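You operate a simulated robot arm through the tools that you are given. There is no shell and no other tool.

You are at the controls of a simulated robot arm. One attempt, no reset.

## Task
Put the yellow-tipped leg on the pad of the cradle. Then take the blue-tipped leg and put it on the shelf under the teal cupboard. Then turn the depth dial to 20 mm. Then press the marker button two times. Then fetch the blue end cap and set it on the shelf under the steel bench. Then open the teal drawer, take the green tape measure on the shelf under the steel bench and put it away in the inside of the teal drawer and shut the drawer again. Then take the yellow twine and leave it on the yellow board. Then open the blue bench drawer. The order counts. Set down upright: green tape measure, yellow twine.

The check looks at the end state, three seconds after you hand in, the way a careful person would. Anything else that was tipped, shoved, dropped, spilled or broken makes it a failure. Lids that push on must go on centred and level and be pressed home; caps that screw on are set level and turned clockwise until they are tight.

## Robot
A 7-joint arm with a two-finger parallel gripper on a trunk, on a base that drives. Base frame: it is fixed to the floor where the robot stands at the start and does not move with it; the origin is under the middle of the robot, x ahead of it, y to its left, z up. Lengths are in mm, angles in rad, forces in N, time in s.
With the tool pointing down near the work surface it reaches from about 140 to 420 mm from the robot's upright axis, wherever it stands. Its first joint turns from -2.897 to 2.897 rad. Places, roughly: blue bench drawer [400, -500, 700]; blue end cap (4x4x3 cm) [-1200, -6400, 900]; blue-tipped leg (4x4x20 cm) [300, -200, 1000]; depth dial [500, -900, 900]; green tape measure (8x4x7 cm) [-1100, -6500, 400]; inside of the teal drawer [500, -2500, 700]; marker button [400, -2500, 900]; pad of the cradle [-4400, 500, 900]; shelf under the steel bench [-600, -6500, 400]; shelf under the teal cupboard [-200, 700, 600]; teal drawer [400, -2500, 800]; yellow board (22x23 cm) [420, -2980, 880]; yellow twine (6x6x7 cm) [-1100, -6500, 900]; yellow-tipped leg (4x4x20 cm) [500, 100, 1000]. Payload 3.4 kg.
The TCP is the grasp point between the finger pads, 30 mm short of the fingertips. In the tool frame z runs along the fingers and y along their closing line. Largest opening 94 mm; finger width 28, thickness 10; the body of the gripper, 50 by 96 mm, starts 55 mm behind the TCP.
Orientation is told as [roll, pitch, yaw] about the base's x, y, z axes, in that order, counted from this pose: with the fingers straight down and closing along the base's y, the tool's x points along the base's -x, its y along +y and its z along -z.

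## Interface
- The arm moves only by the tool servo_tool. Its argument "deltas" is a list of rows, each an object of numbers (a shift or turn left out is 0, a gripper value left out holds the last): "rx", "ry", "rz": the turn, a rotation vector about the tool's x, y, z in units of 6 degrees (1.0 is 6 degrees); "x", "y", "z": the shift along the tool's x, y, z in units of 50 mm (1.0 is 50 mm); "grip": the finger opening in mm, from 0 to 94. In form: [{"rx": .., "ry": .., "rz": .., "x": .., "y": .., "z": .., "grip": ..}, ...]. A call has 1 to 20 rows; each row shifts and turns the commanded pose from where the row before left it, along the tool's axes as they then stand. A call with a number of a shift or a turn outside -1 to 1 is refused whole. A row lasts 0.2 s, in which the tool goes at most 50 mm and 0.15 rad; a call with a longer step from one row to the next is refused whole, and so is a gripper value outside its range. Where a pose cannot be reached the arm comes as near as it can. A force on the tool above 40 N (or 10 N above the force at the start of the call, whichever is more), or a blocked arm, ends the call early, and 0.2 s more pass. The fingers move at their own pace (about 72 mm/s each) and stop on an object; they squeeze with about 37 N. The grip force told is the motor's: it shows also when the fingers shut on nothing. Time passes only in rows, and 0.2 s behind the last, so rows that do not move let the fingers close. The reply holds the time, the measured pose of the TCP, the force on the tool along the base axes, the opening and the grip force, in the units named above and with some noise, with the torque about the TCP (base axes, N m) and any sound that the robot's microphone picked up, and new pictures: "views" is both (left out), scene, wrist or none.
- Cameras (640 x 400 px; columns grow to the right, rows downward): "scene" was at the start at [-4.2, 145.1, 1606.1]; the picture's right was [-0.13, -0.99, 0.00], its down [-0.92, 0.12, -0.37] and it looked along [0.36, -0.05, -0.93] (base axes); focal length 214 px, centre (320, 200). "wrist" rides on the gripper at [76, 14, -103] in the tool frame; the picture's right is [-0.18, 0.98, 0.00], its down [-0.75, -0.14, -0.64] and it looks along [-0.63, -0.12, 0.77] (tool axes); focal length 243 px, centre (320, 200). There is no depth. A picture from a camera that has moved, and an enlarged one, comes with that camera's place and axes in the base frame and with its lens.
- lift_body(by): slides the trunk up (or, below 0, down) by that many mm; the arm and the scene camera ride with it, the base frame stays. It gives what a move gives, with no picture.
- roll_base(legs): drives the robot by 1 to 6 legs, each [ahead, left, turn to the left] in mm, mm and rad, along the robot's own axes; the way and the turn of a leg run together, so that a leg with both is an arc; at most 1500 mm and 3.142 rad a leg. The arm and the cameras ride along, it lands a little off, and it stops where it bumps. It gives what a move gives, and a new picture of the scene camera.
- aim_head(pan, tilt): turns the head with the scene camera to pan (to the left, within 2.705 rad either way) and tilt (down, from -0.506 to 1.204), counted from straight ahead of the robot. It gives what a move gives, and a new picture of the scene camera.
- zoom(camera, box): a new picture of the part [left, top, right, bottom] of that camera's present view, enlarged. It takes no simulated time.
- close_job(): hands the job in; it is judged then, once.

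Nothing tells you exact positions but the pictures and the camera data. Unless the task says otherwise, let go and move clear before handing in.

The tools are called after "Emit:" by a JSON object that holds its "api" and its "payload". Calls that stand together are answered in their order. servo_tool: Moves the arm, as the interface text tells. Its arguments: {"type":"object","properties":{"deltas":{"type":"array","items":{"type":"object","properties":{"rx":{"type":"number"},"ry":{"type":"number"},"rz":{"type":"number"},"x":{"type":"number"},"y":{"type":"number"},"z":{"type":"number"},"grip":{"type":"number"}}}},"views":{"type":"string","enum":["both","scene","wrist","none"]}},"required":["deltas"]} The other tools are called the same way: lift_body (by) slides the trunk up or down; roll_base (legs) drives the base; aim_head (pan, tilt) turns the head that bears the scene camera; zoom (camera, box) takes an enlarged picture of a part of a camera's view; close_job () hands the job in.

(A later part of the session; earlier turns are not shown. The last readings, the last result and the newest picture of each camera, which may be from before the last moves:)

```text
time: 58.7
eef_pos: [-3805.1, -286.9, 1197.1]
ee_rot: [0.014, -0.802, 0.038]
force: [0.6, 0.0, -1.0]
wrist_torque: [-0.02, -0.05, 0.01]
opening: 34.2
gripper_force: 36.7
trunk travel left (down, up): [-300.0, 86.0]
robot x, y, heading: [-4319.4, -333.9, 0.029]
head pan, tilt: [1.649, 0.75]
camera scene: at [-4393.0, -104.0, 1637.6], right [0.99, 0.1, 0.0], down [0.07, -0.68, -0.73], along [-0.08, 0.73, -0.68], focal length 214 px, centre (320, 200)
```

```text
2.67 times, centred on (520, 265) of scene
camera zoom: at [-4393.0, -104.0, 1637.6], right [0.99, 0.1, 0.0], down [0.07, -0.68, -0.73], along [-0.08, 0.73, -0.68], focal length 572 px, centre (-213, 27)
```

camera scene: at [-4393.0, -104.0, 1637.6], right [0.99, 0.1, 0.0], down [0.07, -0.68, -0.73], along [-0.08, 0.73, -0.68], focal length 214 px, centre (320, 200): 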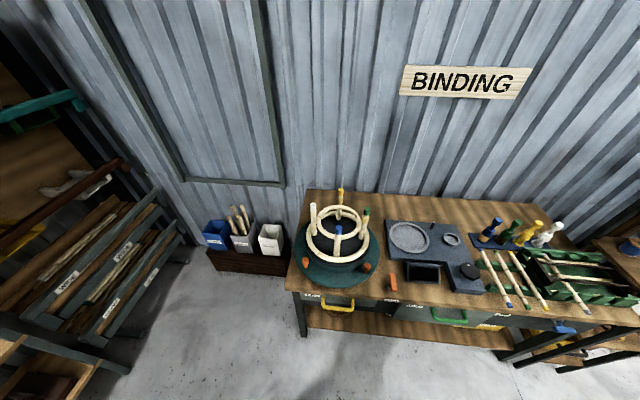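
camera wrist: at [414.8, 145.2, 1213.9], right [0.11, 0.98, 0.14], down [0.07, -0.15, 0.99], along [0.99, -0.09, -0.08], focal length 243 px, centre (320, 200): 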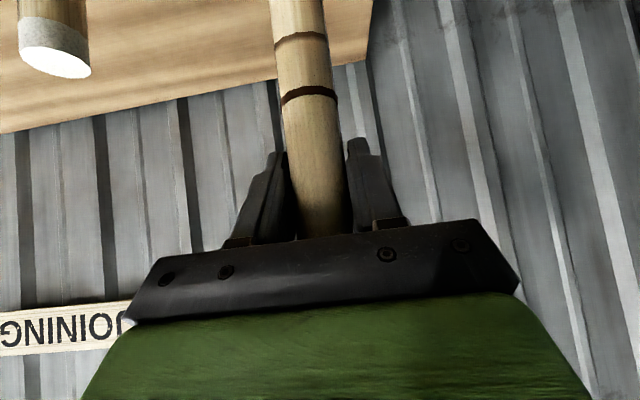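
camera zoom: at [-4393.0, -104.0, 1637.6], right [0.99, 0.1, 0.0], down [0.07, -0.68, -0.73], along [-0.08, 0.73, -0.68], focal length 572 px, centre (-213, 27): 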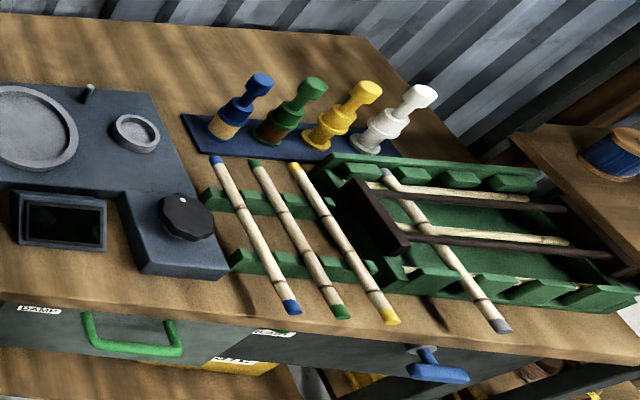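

The cradle looks like the teal turntable with a black pad, carrying a ring-and-peg frame, with the pad's middle near (-4380, 455, 900). I'll turn to face it and look closer.

Emit:
{"api": "roll_base", "payload": {"legs": [[0, 0, 1.545]]}}

Emit:
{"api": "aim_head", "payload": {"pan": 0.0, "tilt": 0.8}}

Emit:
{"api": "zoom", "payload": {"camera": "wrist", "box": [0, 0, 640, 400]}}

```text
time: 62.8
eef_pos: [-4354.8, 179.0, 1198.2]
ee_rot: [0.013, -0.801, 1.576]
force: [-0.6, 0.5, -0.6]
wrist_torque: [0.03, -0.02, -0.05]
opening: 33.9
gripper_force: 37.0
trunk travel left (down, up): [-300.0, 86.0]
robot x, y, heading: [-4321.1, -336.5, 1.562]
head pan, tilt: [1.649, 0.75]
camera scene: at [-4555.9, -401.2, 1637.5], right [-0.07, 1.0, 0.0], down [0.68, 0.05, -0.73], along [-0.73, -0.05, -0.68], focal length 214 px, centre (320, 200)
```

scene: 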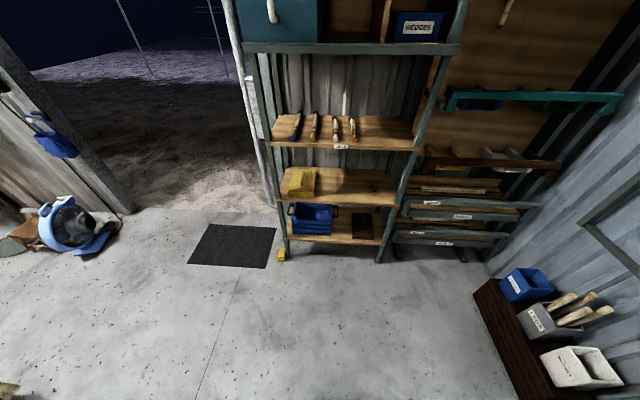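

```text
time: 64.5
eef_pos: [-4353.5, 178.5, 1197.4]
ee_rot: [0.014, -0.8, 1.574]
force: [0.6, -0.7, -1.2]
wrist_torque: [0.0, 0.04, -0.02]
opening: 34.0
gripper_force: 37.7
trunk travel left (down, up): [-300.0, 86.0]
robot x, y, heading: [-4317.2, -333.4, 1.565]
head pan, tilt: [0.0, 0.799]
camera scene: at [-4472.6, -314.7, 1633.5], right [1.0, -0.01, 0.0], down [-0.01, -0.72, -0.7], along [0.01, 0.7, -0.72], focal length 214 px, centre (320, 200)
```

scene: 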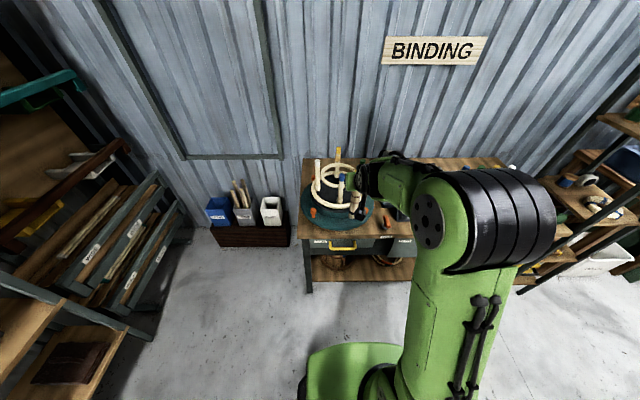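

```text
1.00 times, centred on (320, 200) of wrist (not enlarged: the box is as wide or as high as the picture)
camera zoom: at [-4365.8, 51.3, 1213.4], right [-0.98, 0.11, 0.14], down [0.15, 0.07, 0.99], along [0.1, 0.99, -0.08], focal length 243 px, centre (320, 200)
```

zoom: 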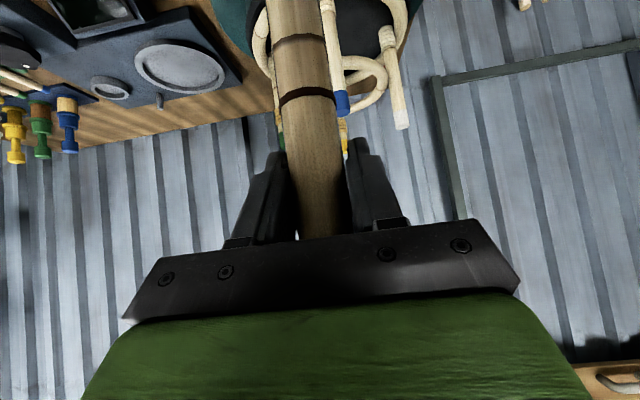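

Emit:
{"api": "zoom", "payload": {"camera": "scene", "box": [285, 140, 405, 250]}}

Emit:
{"api": "aim_head", "payload": {"pan": 0.3, "tilt": 0.8}}

```text
3.64 times, centred on (345, 195) of scene
camera zoom: at [-4472.6, -314.7, 1633.5], right [1.0, -0.01, 0.0], down [-0.01, -0.72, -0.7], along [0.01, 0.7, -0.72], focal length 780 px, centre (229, 218)
```

zoom: 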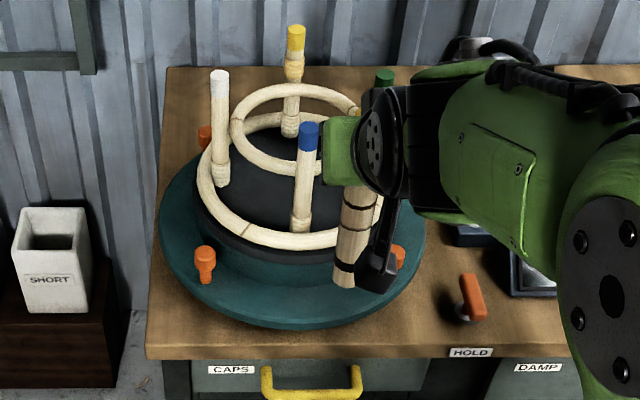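

```text
time: 65.3
eef_pos: [-4353.3, 178.5, 1198.3]
ee_rot: [0.014, -0.803, 1.576]
force: [0.2, -0.4, -1.2]
wrist_torque: [-0.02, -0.04, 0.0]
opening: 34.0
gripper_force: 37.2
trunk travel left (down, up): [-300.0, 86.0]
robot x, y, heading: [-4317.6, -338.7, 1.566]
head pan, tilt: [0.3, 0.799]
camera scene: at [-4496.3, -318.1, 1633.5], right [0.96, 0.29, 0.0], down [0.21, -0.69, -0.7], along [-0.2, 0.67, -0.72], focal length 214 px, centre (320, 200)
```

scene: 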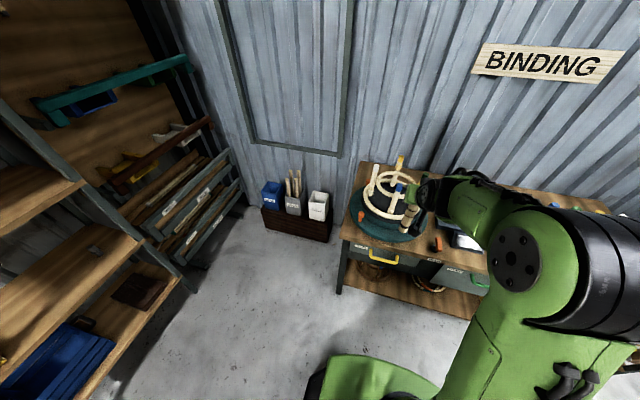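

The frame stands on the black pad: pegs about 95 mm from the middle with tops near 1075, and an upper ring near z=1010 with a central hole of about 120 mm. The leg fits upright through the middle, so I'll raise it first and then drive closer.

Emit:
{"api": "servo_tool", "payload": {"deltas": [{"x": -0.526, "z": -0.511}, {"x": -0.526, "z": -0.511}, {"x": -0.526, "z": -0.511}], "views": "none"}}

Emit:
{"api": "roll_base", "payload": {"legs": [[270, 22, 0]]}}

Emit:
{"api": "aim_head", "payload": {"pan": 0.15, "tilt": 1.1}}

Emit:
{"api": "zoom", "payload": {"camera": "scene", "box": [240, 60, 480, 220]}}

Emit:
{"api": "zoom", "payload": {"camera": "wrist", "box": [0, 0, 640, 400]}}

```text
time: 66.1
eef_pos: [-4352.9, 178.7, 1307.3]
ee_rot: [0.013, -0.802, 1.575]
force: [-1.3, 0.0, -0.8]
wrist_torque: [0.02, -0.02, -0.02]
opening: 34.0
gripper_force: 37.0
trunk travel left (down, up): [-300.0, 86.0]
robot x, y, heading: [-4320.8, -336.7, 1.562]
head pan, tilt: [0.3, 0.799]
```

```text
time: 68.0
eef_pos: [-4371.8, 453.3, 1307.0]
ee_rot: [0.014, -0.799, 1.573]
force: [-0.4, 0.3, -1.5]
wrist_torque: [0.02, -0.01, 0.02]
opening: 34.1
gripper_force: 37.0
trunk travel left (down, up): [-300.0, 86.0]
robot x, y, heading: [-4342.3, -62.0, 1.565]
head pan, tilt: [0.3, 0.799]
camera scene: at [-4515.9, -43.8, 1633.5], right [0.96, 0.29, 0.0], down [0.21, -0.69, -0.7], along [-0.2, 0.67, -0.72], focal length 214 px, centre (320, 200)
```

scene: 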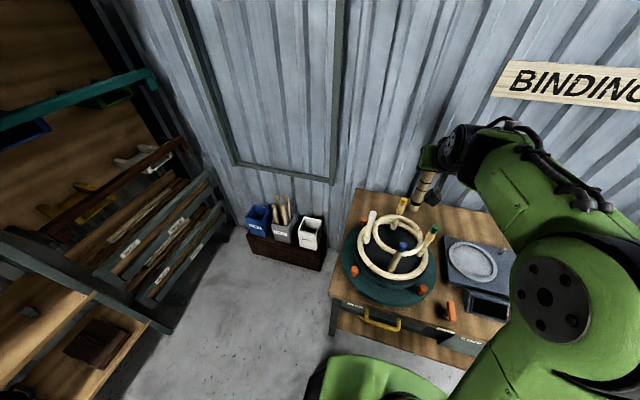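

```text
time: 68.8
eef_pos: [-4371.2, 451.9, 1308.6]
ee_rot: [0.014, -0.8, 1.574]
force: [0.3, -0.2, -0.8]
wrist_torque: [-0.04, -0.01, 0.01]
opening: 33.8
gripper_force: 37.4
trunk travel left (down, up): [-300.0, 86.0]
robot x, y, heading: [-4339.6, -60.1, 1.56]
head pan, tilt: [0.15, 1.1]
camera scene: at [-4501.5, -60.0, 1611.8], right [0.99, 0.14, 0.0], down [0.13, -0.88, -0.45], along [-0.06, 0.45, -0.89], focal length 214 px, centre (320, 200)
```

scene: 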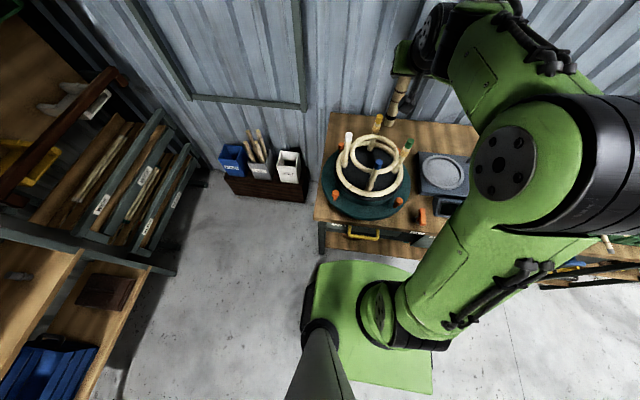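

```text
2.50 times, centred on (360, 140) of scene
camera zoom: at [-4501.5, -60.0, 1611.8], right [0.99, 0.14, 0.0], down [0.13, -0.88, -0.45], along [-0.06, 0.45, -0.89], focal length 536 px, centre (220, 350)
```

zoom: 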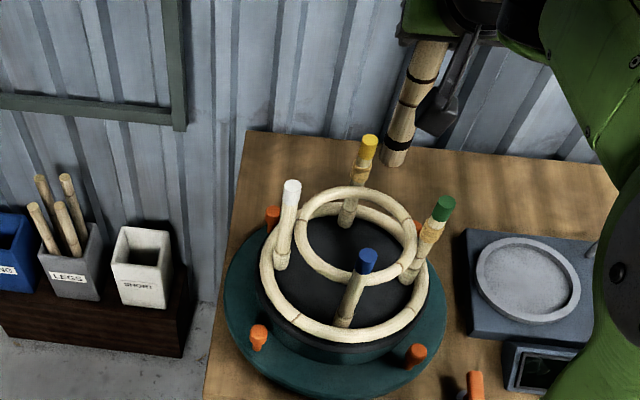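

```text
1.00 times, centred on (320, 200) of wrist (not enlarged: the box is as wide or as high as the picture)
camera zoom: at [-4383.7, 324.3, 1323.3], right [-0.98, 0.12, 0.14], down [0.15, 0.07, 0.99], along [0.1, 0.99, -0.08], focal length 243 px, centre (320, 200)
```

zoom: 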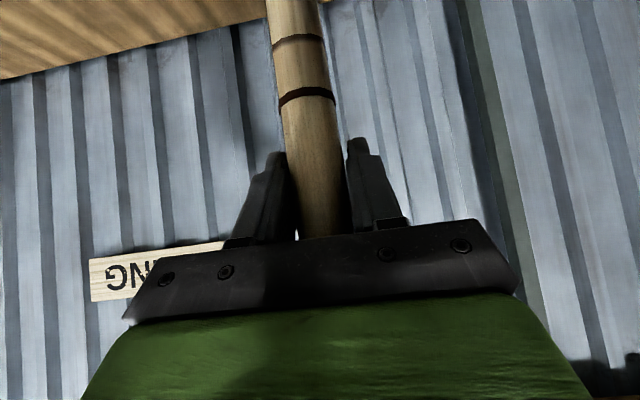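

The pad's middle works out at about (-4376, 456). To keep the wrist camera clear of the front blue peg I'll aim for about (-4388, 467), and I'll lower partway and check.

Emit:
{"api": "servo_tool", "payload": {"deltas": [{"z": 0.29, "x": -0.2, "y": 0.34}, {"z": 0.5, "x": 0.5}, {"z": 0.5, "x": 0.55}, {"z": 0.5, "x": 0.52}], "views": "scene"}}

Emit:
{"api": "zoom", "payload": {"camera": "scene", "box": [280, 70, 460, 210]}}

Emit:
{"api": "zoom", "payload": {"camera": "wrist", "box": [0, 0, 640, 400]}}

```text
time: 69.8
eef_pos: [-4389.6, 469.5, 1195.7]
ee_rot: [0.014, -0.801, 1.573]
force: [-0.2, -0.2, -1.0]
wrist_torque: [0.01, -0.01, -0.02]
opening: 33.9
gripper_force: 36.9
trunk travel left (down, up): [-300.0, 86.0]
robot x, y, heading: [-4341.8, -63.0, 1.561]
head pan, tilt: [0.15, 1.1]
camera scene: at [-4501.5, -58.8, 1611.7], right [0.99, 0.14, 0.0], down [0.12, -0.88, -0.45], along [-0.06, 0.45, -0.89], focal length 214 px, centre (320, 200)
```

scene: 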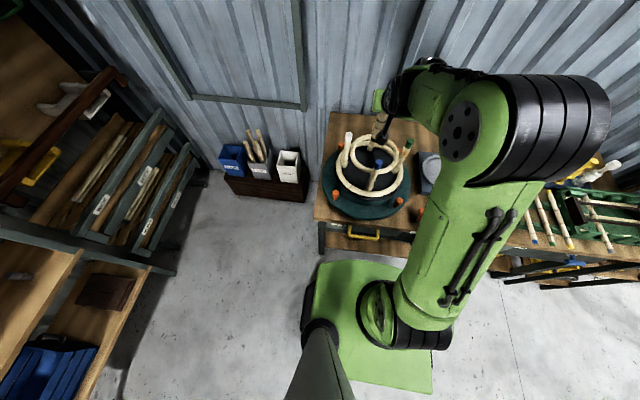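

```text
2.86 times, centred on (370, 140) of scene
camera zoom: at [-4501.5, -58.8, 1611.7], right [0.99, 0.14, 0.0], down [0.12, -0.88, -0.45], along [-0.06, 0.45, -0.89], focal length 613 px, centre (177, 371)
```

zoom: 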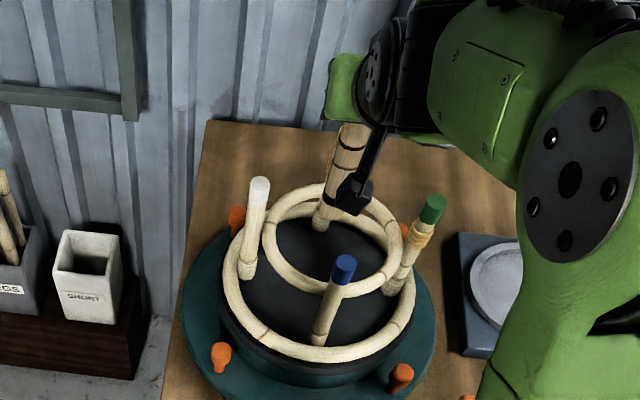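

```text
1.00 times, centred on (320, 200) of wrist (not enlarged: the box is as wide or as high as the picture)
camera zoom: at [-4402.6, 342.1, 1211.2], right [-0.98, 0.11, 0.14], down [0.15, 0.07, 0.99], along [0.1, 0.99, -0.08], focal length 243 px, centre (320, 200)
```

zoom: 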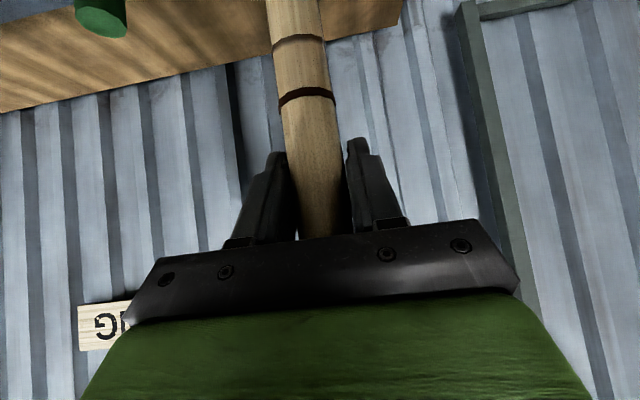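

The leg's lower end lines up inside the upper ring with the offset I intended. I'll lower it through the ring.

Emit:
{"api": "servo_tool", "payload": {"deltas": [{"z": 0.418, "x": 0.43}, {"z": 0.418, "x": 0.43}, {"z": 0.418, "x": 0.43}], "views": "both"}}

Emit:
{"api": "zoom", "payload": {"camera": "scene", "box": [300, 90, 440, 200]}}

```text
time: 70.7
eef_pos: [-4390.6, 469.5, 1105.2]
ee_rot: [0.015, -0.801, 1.574]
force: [-0.2, -1.3, -1.0]
wrist_torque: [-0.01, 0.0, 0.01]
opening: 33.8
gripper_force: 37.2
trunk travel left (down, up): [-300.0, 86.0]
robot x, y, heading: [-4338.4, -62.8, 1.562]
head pan, tilt: [0.15, 1.1]
camera scene: at [-4501.8, -58.4, 1611.7], right [0.99, 0.14, 0.0], down [0.12, -0.88, -0.45], along [-0.06, 0.45, -0.89], focal length 214 px, centre (320, 200)
camera wrist: at [-4403.6, 342.2, 1120.9], right [-0.98, 0.12, 0.14], down [0.15, 0.07, 0.99], along [0.1, 0.99, -0.08], focal length 243 px, centre (320, 200)
```

scene: 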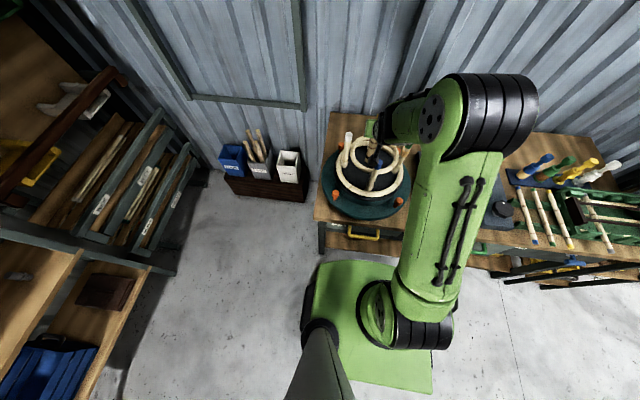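
wrist: 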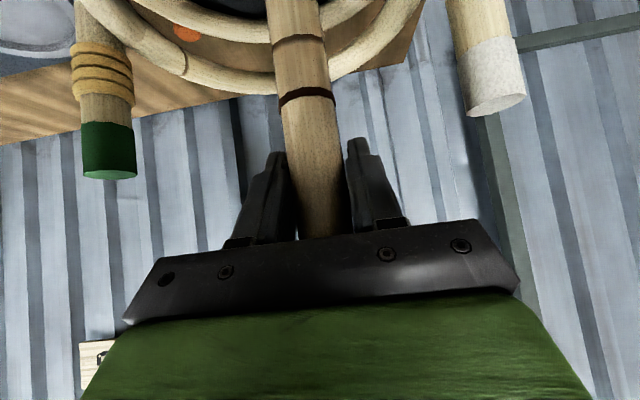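

```text
3.64 times, centred on (370, 145) of scene
camera zoom: at [-4501.8, -58.4, 1611.7], right [0.99, 0.14, 0.0], down [0.12, -0.88, -0.45], along [-0.06, 0.45, -0.89], focal length 780 px, centre (138, 400)
```

zoom: 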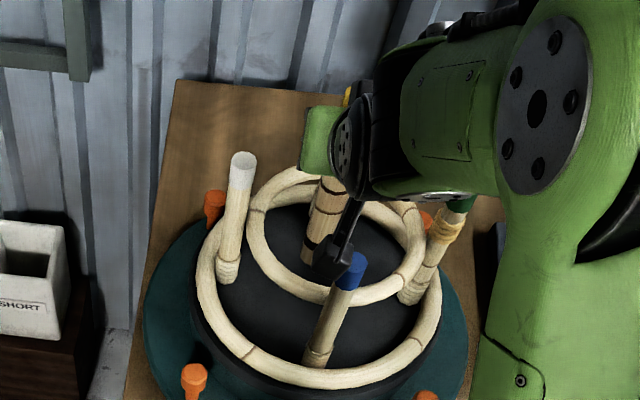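

The leg is inside the ring and the wrist camera passes left of the blue peg. I'll creep down towards the pad while watching the force.

Emit:
{"api": "servo_tool", "payload": {"deltas": [{"z": 0.0697, "x": 0.0717}, {"z": 0.0697, "x": 0.0717}, {"z": 0.0697, "x": 0.0717}, {"z": 0.0697, "x": 0.0717}, {"z": 0.035, "x": 0.036}, {"z": 0.035, "x": 0.036}], "views": "wrist"}}

Emit:
{"api": "zoom", "payload": {"camera": "scene", "box": [300, 90, 440, 200]}}

```text
time: 72.0
eef_pos: [-4390.5, 468.8, 1080.5]
ee_rot: [0.014, -0.8, 1.575]
force: [-0.7, -0.5, -1.4]
wrist_torque: [-0.01, -0.03, -0.02]
opening: 34.1
gripper_force: 37.4
trunk travel left (down, up): [-300.0, 86.0]
robot x, y, heading: [-4339.7, -64.6, 1.564]
head pan, tilt: [0.15, 1.1]
camera wrist: at [-4403.4, 340.8, 1096.7], right [-0.98, 0.12, 0.14], down [0.15, 0.07, 0.99], along [0.1, 0.99, -0.08], focal length 243 px, centre (320, 200)
```

wrist: 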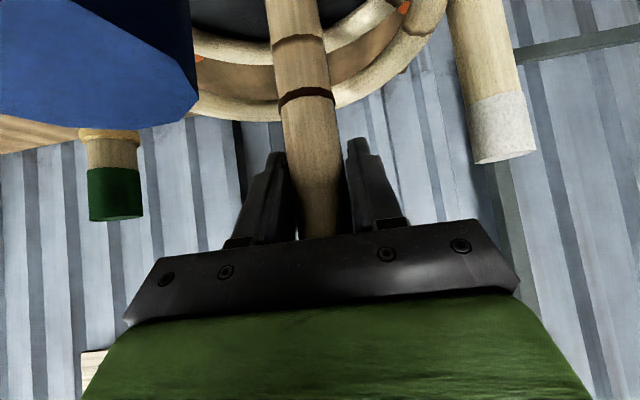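

```text
3.64 times, centred on (370, 145) of scene
camera zoom: at [-4501.5, -59.5, 1611.7], right [0.99, 0.14, 0.0], down [0.12, -0.88, -0.45], along [-0.06, 0.45, -0.89], focal length 780 px, centre (138, 400)
```

zoom: 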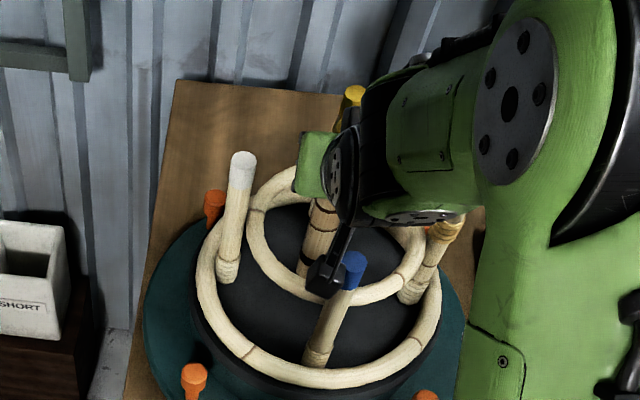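

Emit:
{"api": "servo_tool", "payload": {"deltas": [{"z": 0.035, "x": 0.036}, {"z": 0.035, "x": 0.036}, {"z": 0.035, "x": 0.036}, {}], "views": "wrist"}}

```text
time: 73.0
eef_pos: [-4390.5, 468.6, 1074.3]
ee_rot: [0.014, -0.8, 1.575]
force: [-0.2, -1.0, -0.6]
wrist_torque: [0.0, -0.02, 0.01]
opening: 33.9
gripper_force: 36.8
trunk travel left (down, up): [-300.0, 86.0]
robot x, y, heading: [-4344.5, -66.8, 1.561]
head pan, tilt: [0.15, 1.1]
camera wrist: at [-4403.5, 341.0, 1089.2], right [-0.98, 0.12, 0.14], down [0.15, 0.07, 0.99], along [0.1, 0.99, -0.08], focal length 243 px, centre (320, 200)
```

wrist: 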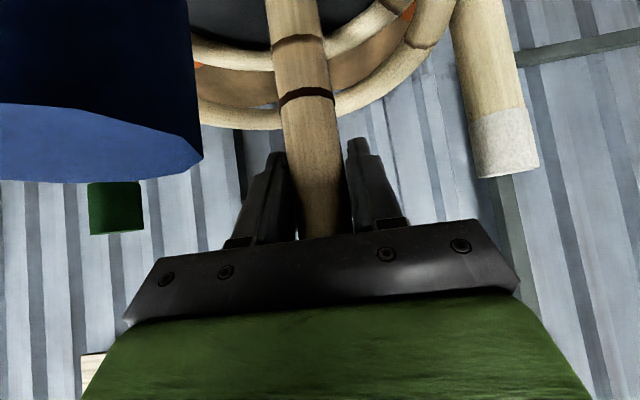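

Still no contact. I'll keep creeping down.

Emit:
{"api": "servo_tool", "payload": {"deltas": [{"z": 0.035, "x": 0.036}, {"z": 0.035, "x": 0.036}, {"z": 0.035, "x": 0.036}, {}], "views": "wrist"}}

```text
time: 74.0
eef_pos: [-4390.8, 469.7, 1065.0]
ee_rot: [0.016, -0.801, 1.574]
force: [0.3, -0.5, -0.4]
wrist_torque: [0.0, 0.01, 0.01]
opening: 33.8
gripper_force: 36.5
trunk travel left (down, up): [-300.0, 86.0]
robot x, y, heading: [-4340.2, -66.9, 1.557]
head pan, tilt: [0.15, 1.1]
camera wrist: at [-4403.5, 341.3, 1081.4], right [-0.98, 0.12, 0.14], down [0.15, 0.07, 0.99], along [0.1, 0.99, -0.08], focal length 243 px, centre (320, 200)
```

wrist: 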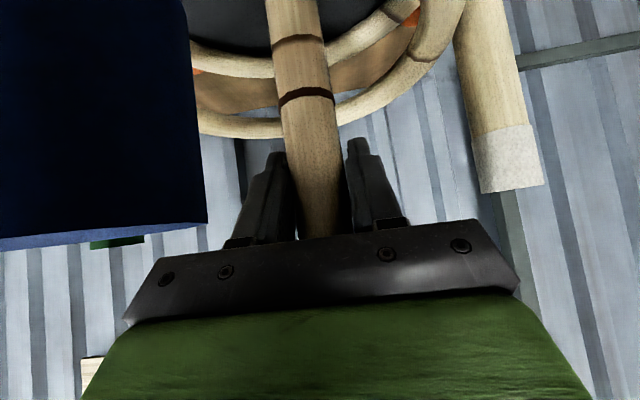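

Emit:
{"api": "servo_tool", "payload": {"deltas": [{"z": 0.035, "x": 0.036}, {"z": 0.035, "x": 0.036}, {}], "views": "wrist"}}

Emit:
{"api": "zoom", "payload": {"camera": "scene", "box": [300, 90, 440, 200]}}

```text
time: 74.8
eef_pos: [-4391.4, 469.6, 1060.1]
ee_rot: [0.013, -0.802, 1.574]
force: [0.0, 0.0, -1.2]
wrist_torque: [0.01, 0.0, 0.01]
opening: 34.3
gripper_force: 36.9
trunk travel left (down, up): [-300.0, 86.0]
robot x, y, heading: [-4341.4, -66.0, 1.561]
head pan, tilt: [0.15, 1.1]
camera wrist: at [-4403.4, 341.4, 1076.3], right [-0.98, 0.12, 0.14], down [0.15, 0.07, 0.99], along [0.1, 0.99, -0.08], focal length 243 px, centre (320, 200)
```

wrist: 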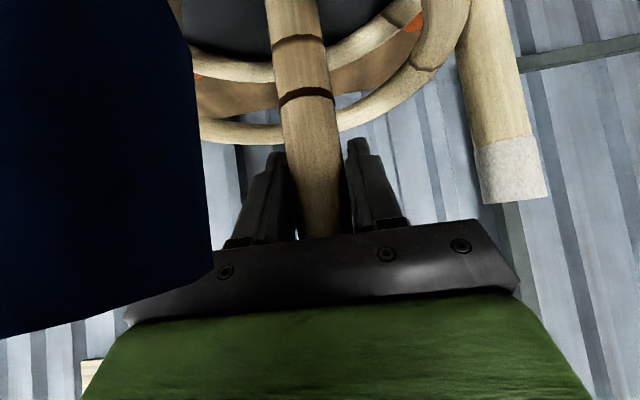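

```text
3.64 times, centred on (370, 145) of scene
camera zoom: at [-4501.5, -59.7, 1611.8], right [0.99, 0.14, 0.0], down [0.12, -0.88, -0.45], along [-0.06, 0.45, -0.89], focal length 780 px, centre (138, 400)
```

zoom: 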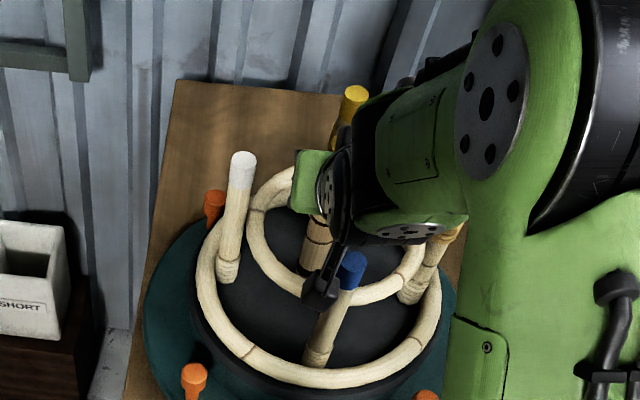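

The blue peg is close to the wrist camera's right side and there is still no contact. I'll look closer before continuing.

Emit:
{"api": "zoom", "payload": {"camera": "scene", "box": [345, 125, 405, 180]}}

```text
7.27 times, centred on (375, 152) of scene
camera zoom: at [-4501.5, -59.7, 1611.8], right [0.99, 0.14, 0.0], down [0.12, -0.88, -0.45], along [-0.06, 0.45, -0.89], focal length 1560 px, centre (-80, 546)
```

zoom: 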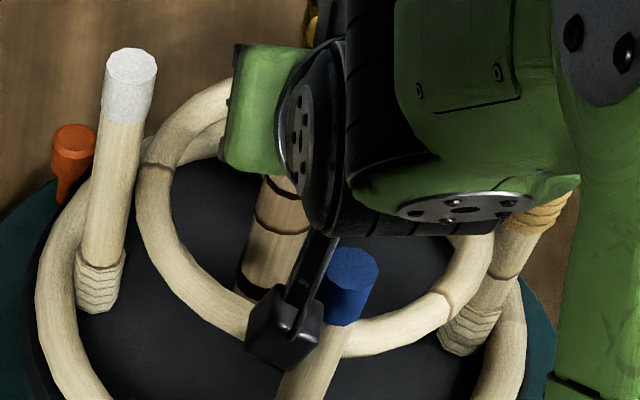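

The wrist camera's stalk runs beside the blue peg's top. I'll shift 12 mm to -x for clearance and then keep creeping down.

Emit:
{"api": "servo_tool", "payload": {"deltas": [{"y": 0.12}, {"y": 0.12}, {"z": 0.035, "x": 0.036}, {"z": 0.035, "x": 0.036}, {}], "views": "wrist"}}

Emit:
{"api": "zoom", "payload": {"camera": "scene", "box": [345, 125, 405, 180]}}

```text
time: 76.0
eef_pos: [-4403.3, 468.3, 1059.3]
ee_rot: [0.016, -0.809, 1.574]
force: [0.3, -1.5, 26.0]
wrist_torque: [-0.52, 0.1, 0.05]
opening: 34.3
gripper_force: 37.6
trunk travel left (down, up): [-300.0, 86.0]
robot x, y, heading: [-4341.5, -64.1, 1.564]
head pan, tilt: [0.15, 1.1]
camera wrist: at [-4415.3, 340.0, 1074.3], right [-0.98, 0.11, 0.14], down [0.15, 0.06, 0.99], along [0.1, 0.99, -0.07], focal length 243 px, centre (320, 200)
```

wrist: 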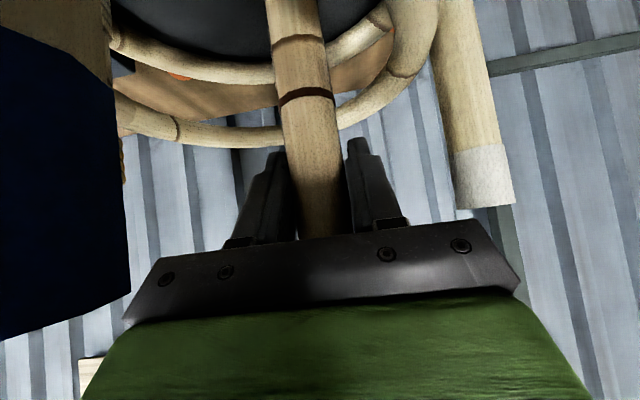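

```text
7.27 times, centred on (375, 152) of scene
camera zoom: at [-4501.1, -63.3, 1612.0], right [0.99, 0.14, 0.0], down [0.12, -0.88, -0.46], along [-0.06, 0.45, -0.89], focal length 1560 px, centre (-80, 546)
```

zoom: 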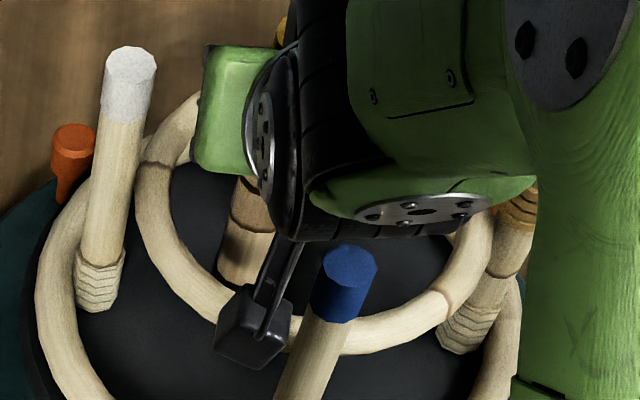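

The leg has touched the pad, with about 26 N upward at TCP z≈1059. I'll relax the press by a few mm and check the force before releasing.

Emit:
{"api": "servo_tool", "payload": {"deltas": [{"z": -0.03, "x": -0.03}, {"z": -0.02, "x": -0.02}, {}], "views": "none"}}

```text
time: 76.8
eef_pos: [-4404.0, 469.1, 1060.2]
ee_rot: [0.015, -0.802, 1.575]
force: [-0.2, 5.1, 11.3]
wrist_torque: [0.65, 0.13, -0.06]
opening: 33.9
gripper_force: 37.1
trunk travel left (down, up): [-300.0, 86.0]
robot x, y, heading: [-4337.6, -66.0, 1.562]
head pan, tilt: [0.15, 1.1]
```

Emit:
{"api": "servo_tool", "payload": {"deltas": [{"z": -0.01, "x": -0.01}, {"grip": 40}, {"grip": 50}, {"grip": 64}, {}, {}], "views": "wrist"}}

Emit:
{"api": "zoom", "payload": {"camera": "scene", "box": [345, 125, 405, 180]}}

```text
time: 78.2
eef_pos: [-4402.0, 469.0, 1060.1]
ee_rot: [0.015, -0.801, 1.573]
force: [0.3, 0.3, -0.4]
wrist_torque: [0.02, -0.01, -0.03]
opening: 64.0
gripper_force: 0.0
trunk travel left (down, up): [-300.0, 86.0]
robot x, y, heading: [-4338.2, -61.7, 1.561]
head pan, tilt: [0.15, 1.1]
camera wrist: at [-4415.3, 341.0, 1076.0], right [-0.98, 0.12, 0.14], down [0.15, 0.07, 0.99], along [0.1, 0.99, -0.08], focal length 243 px, centre (320, 200)
```

wrist: 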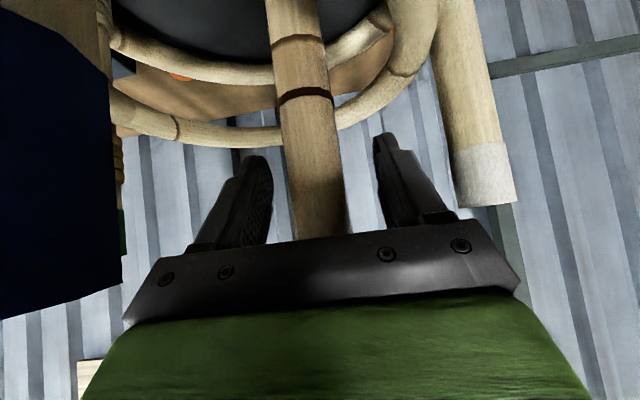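

```text
7.27 times, centred on (375, 152) of scene
camera zoom: at [-4501.5, -59.7, 1611.7], right [0.99, 0.14, 0.0], down [0.12, -0.88, -0.45], along [-0.06, 0.45, -0.89], focal length 1560 px, centre (-80, 546)
```

zoom: 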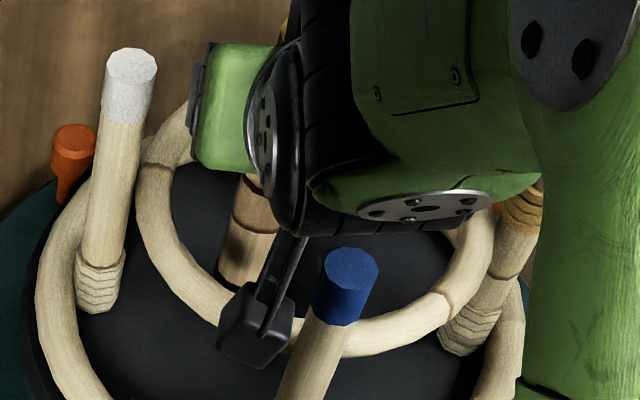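

The leg stands on its own on the pad. I'll rise straight up to clear it.

Emit:
{"api": "servo_tool", "payload": {"deltas": [{"x": -0.143, "z": -0.139}, {"x": -0.215, "z": -0.209}, {"x": -0.359, "z": -0.349}, {"x": -0.359, "z": -0.349}, {"x": -0.359, "z": -0.349}, {"x": -0.359, "z": -0.349}, {"x": -0.359, "z": -0.349}], "views": "wrist"}}

Emit:
{"api": "zoom", "payload": {"camera": "scene", "box": [310, 90, 430, 200]}}

```text
time: 79.8
eef_pos: [-4401.0, 468.8, 1209.3]
ee_rot: [0.014, -0.799, 1.574]
force: [-0.3, -0.2, 0.6]
wrist_torque: [0.02, 0.02, 0.04]
opening: 63.9
gripper_force: 0.0
trunk travel left (down, up): [-300.0, 86.0]
robot x, y, heading: [-4337.8, -63.7, 1.56]
head pan, tilt: [0.15, 1.1]
camera wrist: at [-4413.9, 341.0, 1226.2], right [-0.98, 0.12, 0.14], down [0.15, 0.07, 0.99], along [0.1, 0.99, -0.08], focal length 243 px, centre (320, 200)
```

wrist: 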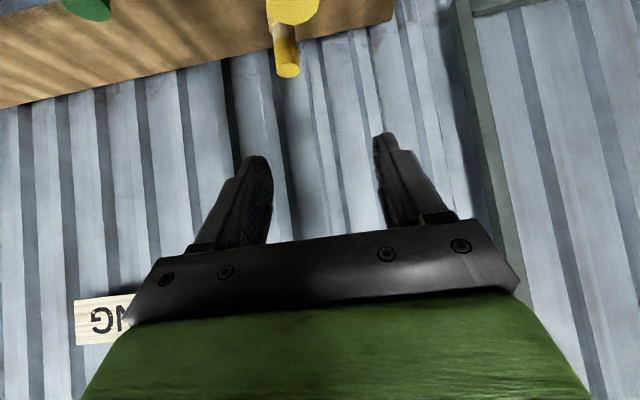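

```text
3.64 times, centred on (370, 145) of scene
camera zoom: at [-4501.5, -60.3, 1611.8], right [0.99, 0.14, 0.0], down [0.12, -0.88, -0.45], along [-0.06, 0.45, -0.89], focal length 780 px, centre (138, 400)
```

zoom: 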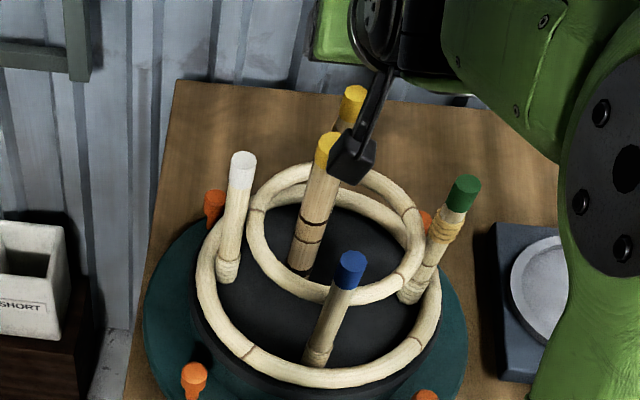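

The yellow leg now stands upright on the pad, inside the ring. Next I'll back out, turn, and drive to the first bench for the blue-tipped leg.

Emit:
{"api": "roll_base", "payload": {"legs": [[-240, 0, 0], [0, 0, -1.56], [1500, 0, 0], [1400, 0, 0], [1100, 50, 0]]}}

Emit:
{"api": "aim_head", "payload": {"pan": 1.1, "tilt": 0.6}}

```text
time: 104.2
eef_pos: [164.5, -118.7, 1209.7]
ee_rot: [0.013, -0.802, 0.033]
force: [-0.6, 0.3, -0.4]
wrist_torque: [0.03, -0.01, 0.0]
opening: 63.9
gripper_force: 0.0
trunk travel left (down, up): [-300.0, 86.0]
robot x, y, heading: [-367.7, -198.3, 0.021]
head pan, tilt: [0.15, 1.1]
camera scene: at [-367.4, -33.8, 1611.7], right [0.17, -0.99, 0.0], down [-0.88, -0.15, -0.45], along [0.45, 0.08, -0.89], focal length 214 px, centre (320, 200)
```

scene: 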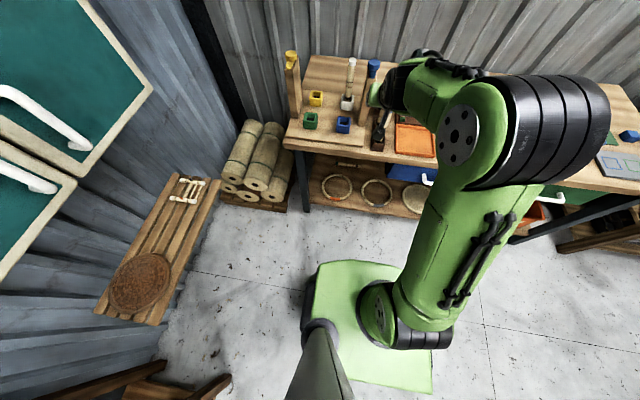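

```text
time: 105.4
eef_pos: [164.8, -118.8, 1209.6]
ee_rot: [0.013, -0.8, 0.032]
force: [-0.1, -0.2, 0.0]
wrist_torque: [-0.01, 0.0, 0.01]
opening: 64.1
gripper_force: 0.1
trunk travel left (down, up): [-300.0, 86.0]
robot x, y, heading: [-369.0, -196.6, 0.017]
head pan, tilt: [1.1, 0.6]
camera scene: at [-391.4, 34.9, 1650.3], right [0.9, -0.44, 0.0], down [-0.25, -0.51, -0.82], along [0.36, 0.74, -0.57], focal length 214 px, centre (320, 200)
```

scene: 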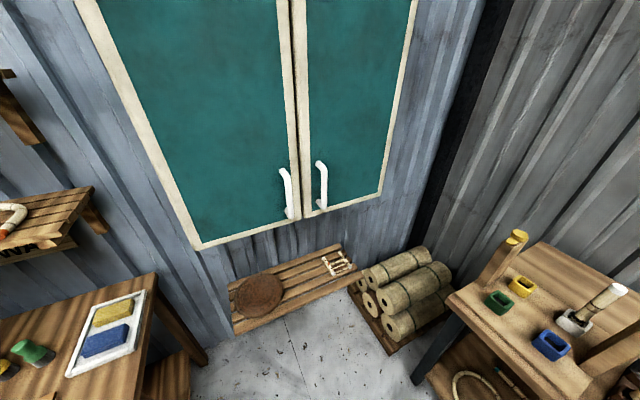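

I'm back near the first bench. The shelf under the cupboard is slatted and seems to have plenty of headroom. Now I'll locate the blue leg.

Emit:
{"api": "zoom", "payload": {"camera": "wrist", "box": [0, 0, 640, 400]}}

Emit:
{"api": "aim_head", "payload": {"pan": -0.1, "tilt": 0.75}}

Emit:
{"api": "zoom", "payload": {"camera": "scene", "box": [250, 100, 450, 240]}}

```text
1.00 times, centred on (320, 200) of wrist (not enlarged: the box is as wide or as high as the picture)
camera zoom: at [37.8, -111.3, 1225.8], right [0.09, 0.99, 0.14], down [0.07, -0.15, 0.99], along [0.99, -0.07, -0.08], focal length 243 px, centre (320, 200)
```

zoom: 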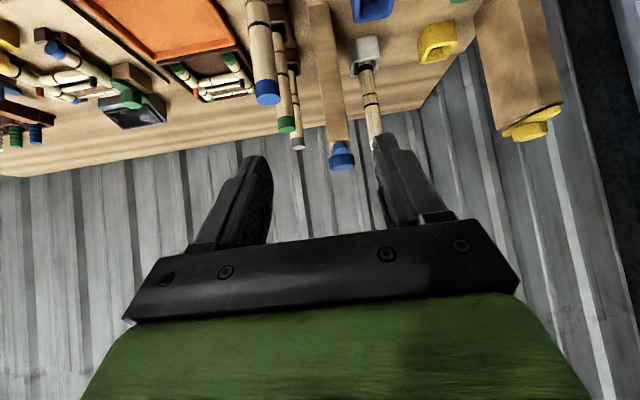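

```text
time: 106.8
eef_pos: [165.4, -119.2, 1208.9]
ee_rot: [0.015, -0.8, 0.03]
force: [-0.6, 0.7, -0.3]
wrist_torque: [-0.01, -0.01, -0.01]
opening: 64.0
gripper_force: 0.0
trunk travel left (down, up): [-300.0, 86.0]
robot x, y, heading: [-367.1, -193.9, 0.022]
head pan, tilt: [-0.099, 0.75]
camera scene: at [-347.4, -51.1, 1637.5], right [-0.08, -1.0, 0.0], down [-0.68, 0.05, -0.73], along [0.73, -0.06, -0.68], focal length 214 px, centre (320, 200)
```

scene: 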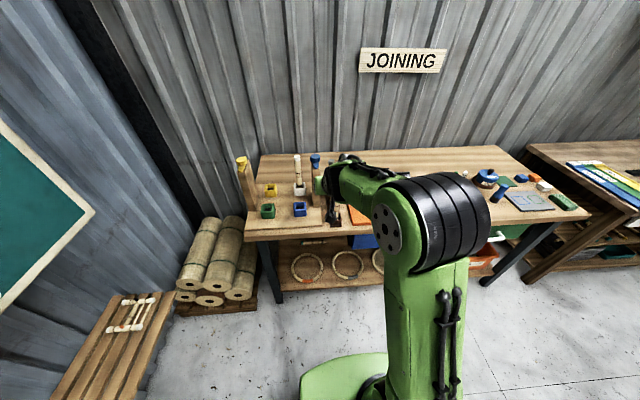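

```text
2.86 times, centred on (350, 170) of scene
camera zoom: at [-347.4, -51.1, 1637.5], right [-0.08, -1.0, 0.0], down [-0.68, 0.05, -0.73], along [0.73, -0.06, -0.68], focal length 613 px, centre (234, 286)
```

zoom: 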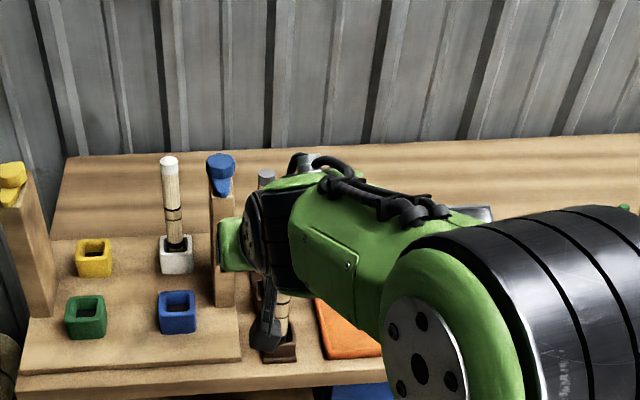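

From two views the blue leg is at about (321, -176) with its top near z=1062. I'll drive so the tool comes above it.

Emit:
{"api": "roll_base", "payload": {"legs": [[140, -57, -0.02]]}}

Emit:
{"api": "zoom", "payload": {"camera": "wrist", "box": [0, 0, 640, 400]}}

```text
time: 108.2
eef_pos: [310.3, -185.9, 1209.4]
ee_rot: [0.016, -0.799, 0.01]
force: [1.0, 0.3, -1.0]
wrist_torque: [0.02, 0.01, 0.02]
opening: 63.9
gripper_force: 0.1
trunk travel left (down, up): [-300.0, 86.0]
robot x, y, heading: [-225.7, -250.0, 0.002]
head pan, tilt: [-0.099, 0.75]
camera scene: at [-201.9, -107.7, 1637.5], right [-0.1, -0.99, 0.0], down [-0.68, 0.07, -0.73], along [0.73, -0.07, -0.68], focal length 214 px, centre (320, 200)
```

scene: 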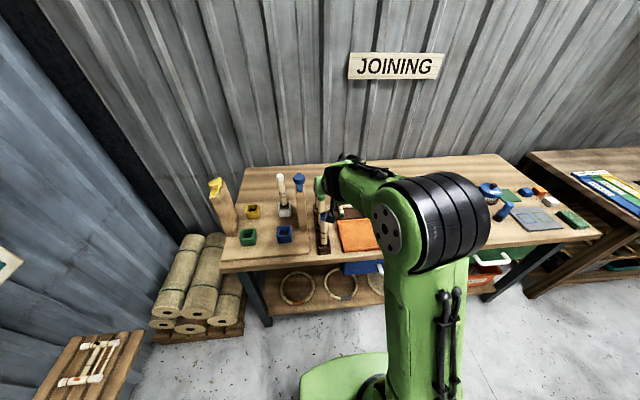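

```text
1.00 times, centred on (320, 200) of wrist (not enlarged: the box is as wide or as high as the picture)
camera zoom: at [181.6, -175.6, 1225.4], right [0.11, 0.98, 0.14], down [0.07, -0.15, 0.99], along [0.99, -0.1, -0.08], focal length 243 px, centre (320, 200)
```

zoom: 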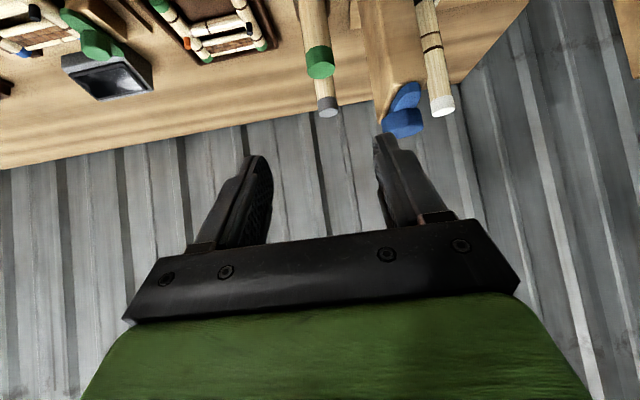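

Emit:
{"api": "servo_tool", "payload": {"deltas": [{"z": 0.553, "x": 0.474, "y": 0.047, "grip": 80}, {"z": 0.553, "x": 0.474, "y": 0.047}, {"z": 0.553, "x": 0.474, "y": 0.047}], "views": "both"}}

```text
time: 109.0
eef_pos: [317.1, -175.8, 1100.5]
ee_rot: [0.013, -0.802, 0.01]
force: [-0.1, 0.4, 1.3]
wrist_torque: [0.01, -0.01, 0.02]
opening: 79.9
gripper_force: 0.0
trunk travel left (down, up): [-300.0, 86.0]
robot x, y, heading: [-225.7, -253.7, -0.003]
head pan, tilt: [-0.099, 0.75]
camera scene: at [-202.5, -106.5, 1637.4], right [-0.1, -0.99, 0.0], down [-0.68, 0.07, -0.73], along [0.73, -0.07, -0.68], focal length 214 px, centre (320, 200)
camera wrist: at [190.8, -165.5, 1116.1], right [0.11, 0.98, 0.14], down [0.07, -0.15, 0.99], along [0.99, -0.1, -0.08], focal length 243 px, centre (320, 200)
```

scene: 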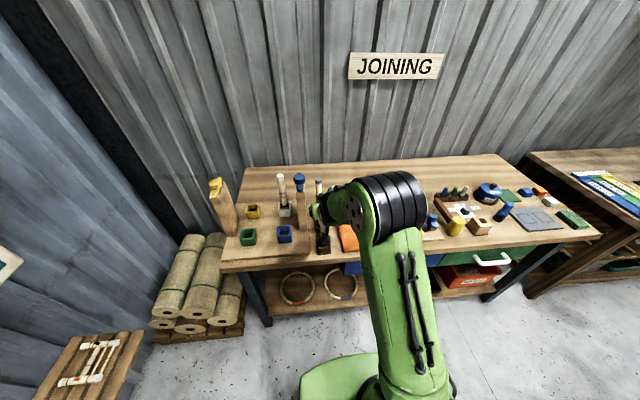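
wrist: 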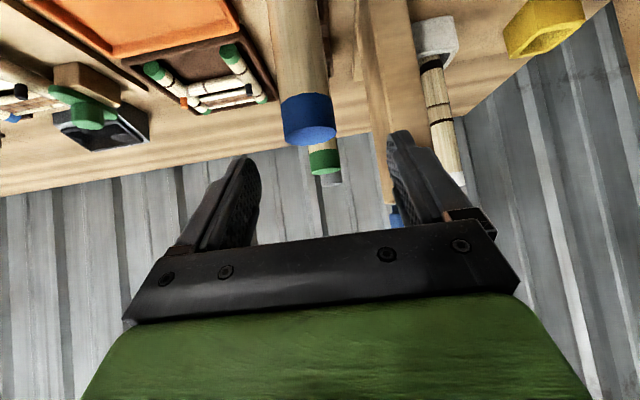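

Emit:
{"api": "servo_tool", "payload": {"deltas": [{"z": 0.394, "x": 0.31, "y": -0.02}, {"z": 0.394, "x": 0.31, "y": -0.02}, {"z": 0.394, "x": 0.31, "y": -0.02}], "views": "wrist"}}

```text
time: 109.8
eef_pos: [327.8, -178.4, 1025.5]
ee_rot: [0.013, -0.8, 0.011]
force: [0.1, -0.4, 1.1]
wrist_torque: [0.01, -0.02, 0.01]
opening: 80.0
gripper_force: 0.0
trunk travel left (down, up): [-300.0, 86.0]
robot x, y, heading: [-224.0, -253.4, -0.0]
head pan, tilt: [-0.099, 0.75]
camera wrist: at [201.5, -168.9, 1041.9], right [0.11, 0.98, 0.14], down [0.07, -0.15, 0.99], along [0.99, -0.1, -0.08], focal length 243 px, centre (320, 200)
```

wrist: 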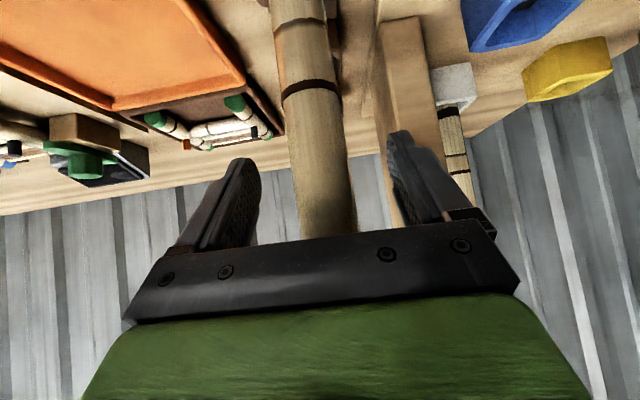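

The blue leg is centred between the fingers. Closing on it now.

Emit:
{"api": "servo_tool", "payload": {"deltas": [{"grip": 0}, {"grip": 0}, {"grip": 0}, {"grip": 0}, {"grip": 0}], "views": "wrist"}}

```text
time: 111.0
eef_pos: [327.7, -179.2, 1027.8]
ee_rot: [0.012, -0.801, 0.012]
force: [0.3, 0.2, 0.2]
wrist_torque: [0.02, 0.01, 0.0]
opening: 34.0
gripper_force: 37.0
trunk travel left (down, up): [-300.0, 86.0]
robot x, y, heading: [-225.6, -248.2, -0.001]
head pan, tilt: [-0.099, 0.75]
camera wrist: at [200.6, -168.9, 1042.4], right [0.11, 0.98, 0.14], down [0.07, -0.15, 0.99], along [0.99, -0.1, -0.08], focal length 243 px, centre (320, 200)
```

wrist: 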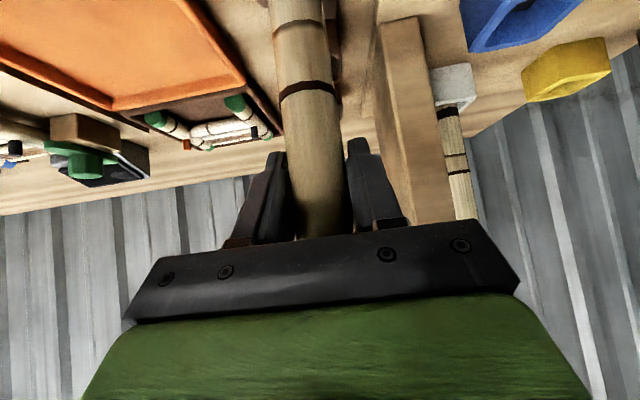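

Gripped firmly. Lifting straight up out of the holder.

Emit:
{"api": "servo_tool", "payload": {"deltas": [{"x": -0.215, "z": -0.209}, {"x": -0.359, "z": -0.349}, {"x": -0.359, "z": -0.349}, {"x": -0.359, "z": -0.349}, {"x": -0.359, "z": -0.349}, {"x": -0.359, "z": -0.349}, {"x": -0.359, "z": -0.349}, {"x": -0.359, "z": -0.349}], "views": "both"}}

```text
time: 112.8
eef_pos: [327.5, -180.8, 1216.1]
ee_rot: [0.014, -0.801, 0.012]
force: [0.4, 0.5, -0.1]
wrist_torque: [0.01, -0.05, 0.0]
opening: 34.3
gripper_force: 36.7
trunk travel left (down, up): [-300.0, 86.0]
robot x, y, heading: [-226.3, -249.0, -0.004]
head pan, tilt: [-0.099, 0.75]
camera scene: at [-203.8, -107.1, 1637.5], right [-0.1, -0.99, 0.0], down [-0.68, 0.07, -0.73], along [0.73, -0.07, -0.68], focal length 214 px, centre (320, 200)
camera wrist: at [199.8, -171.0, 1232.9], right [0.11, 0.98, 0.14], down [0.07, -0.15, 0.99], along [0.99, -0.1, -0.08], focal length 243 px, centre (320, 200)
```

scene: 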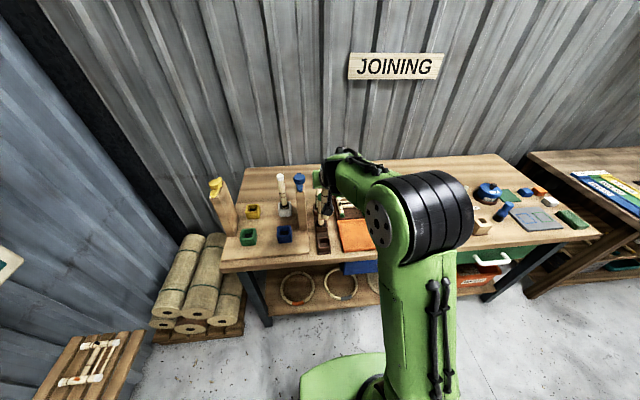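
wrist: 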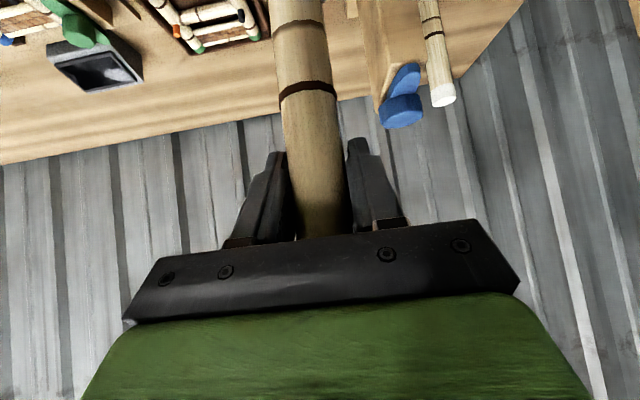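

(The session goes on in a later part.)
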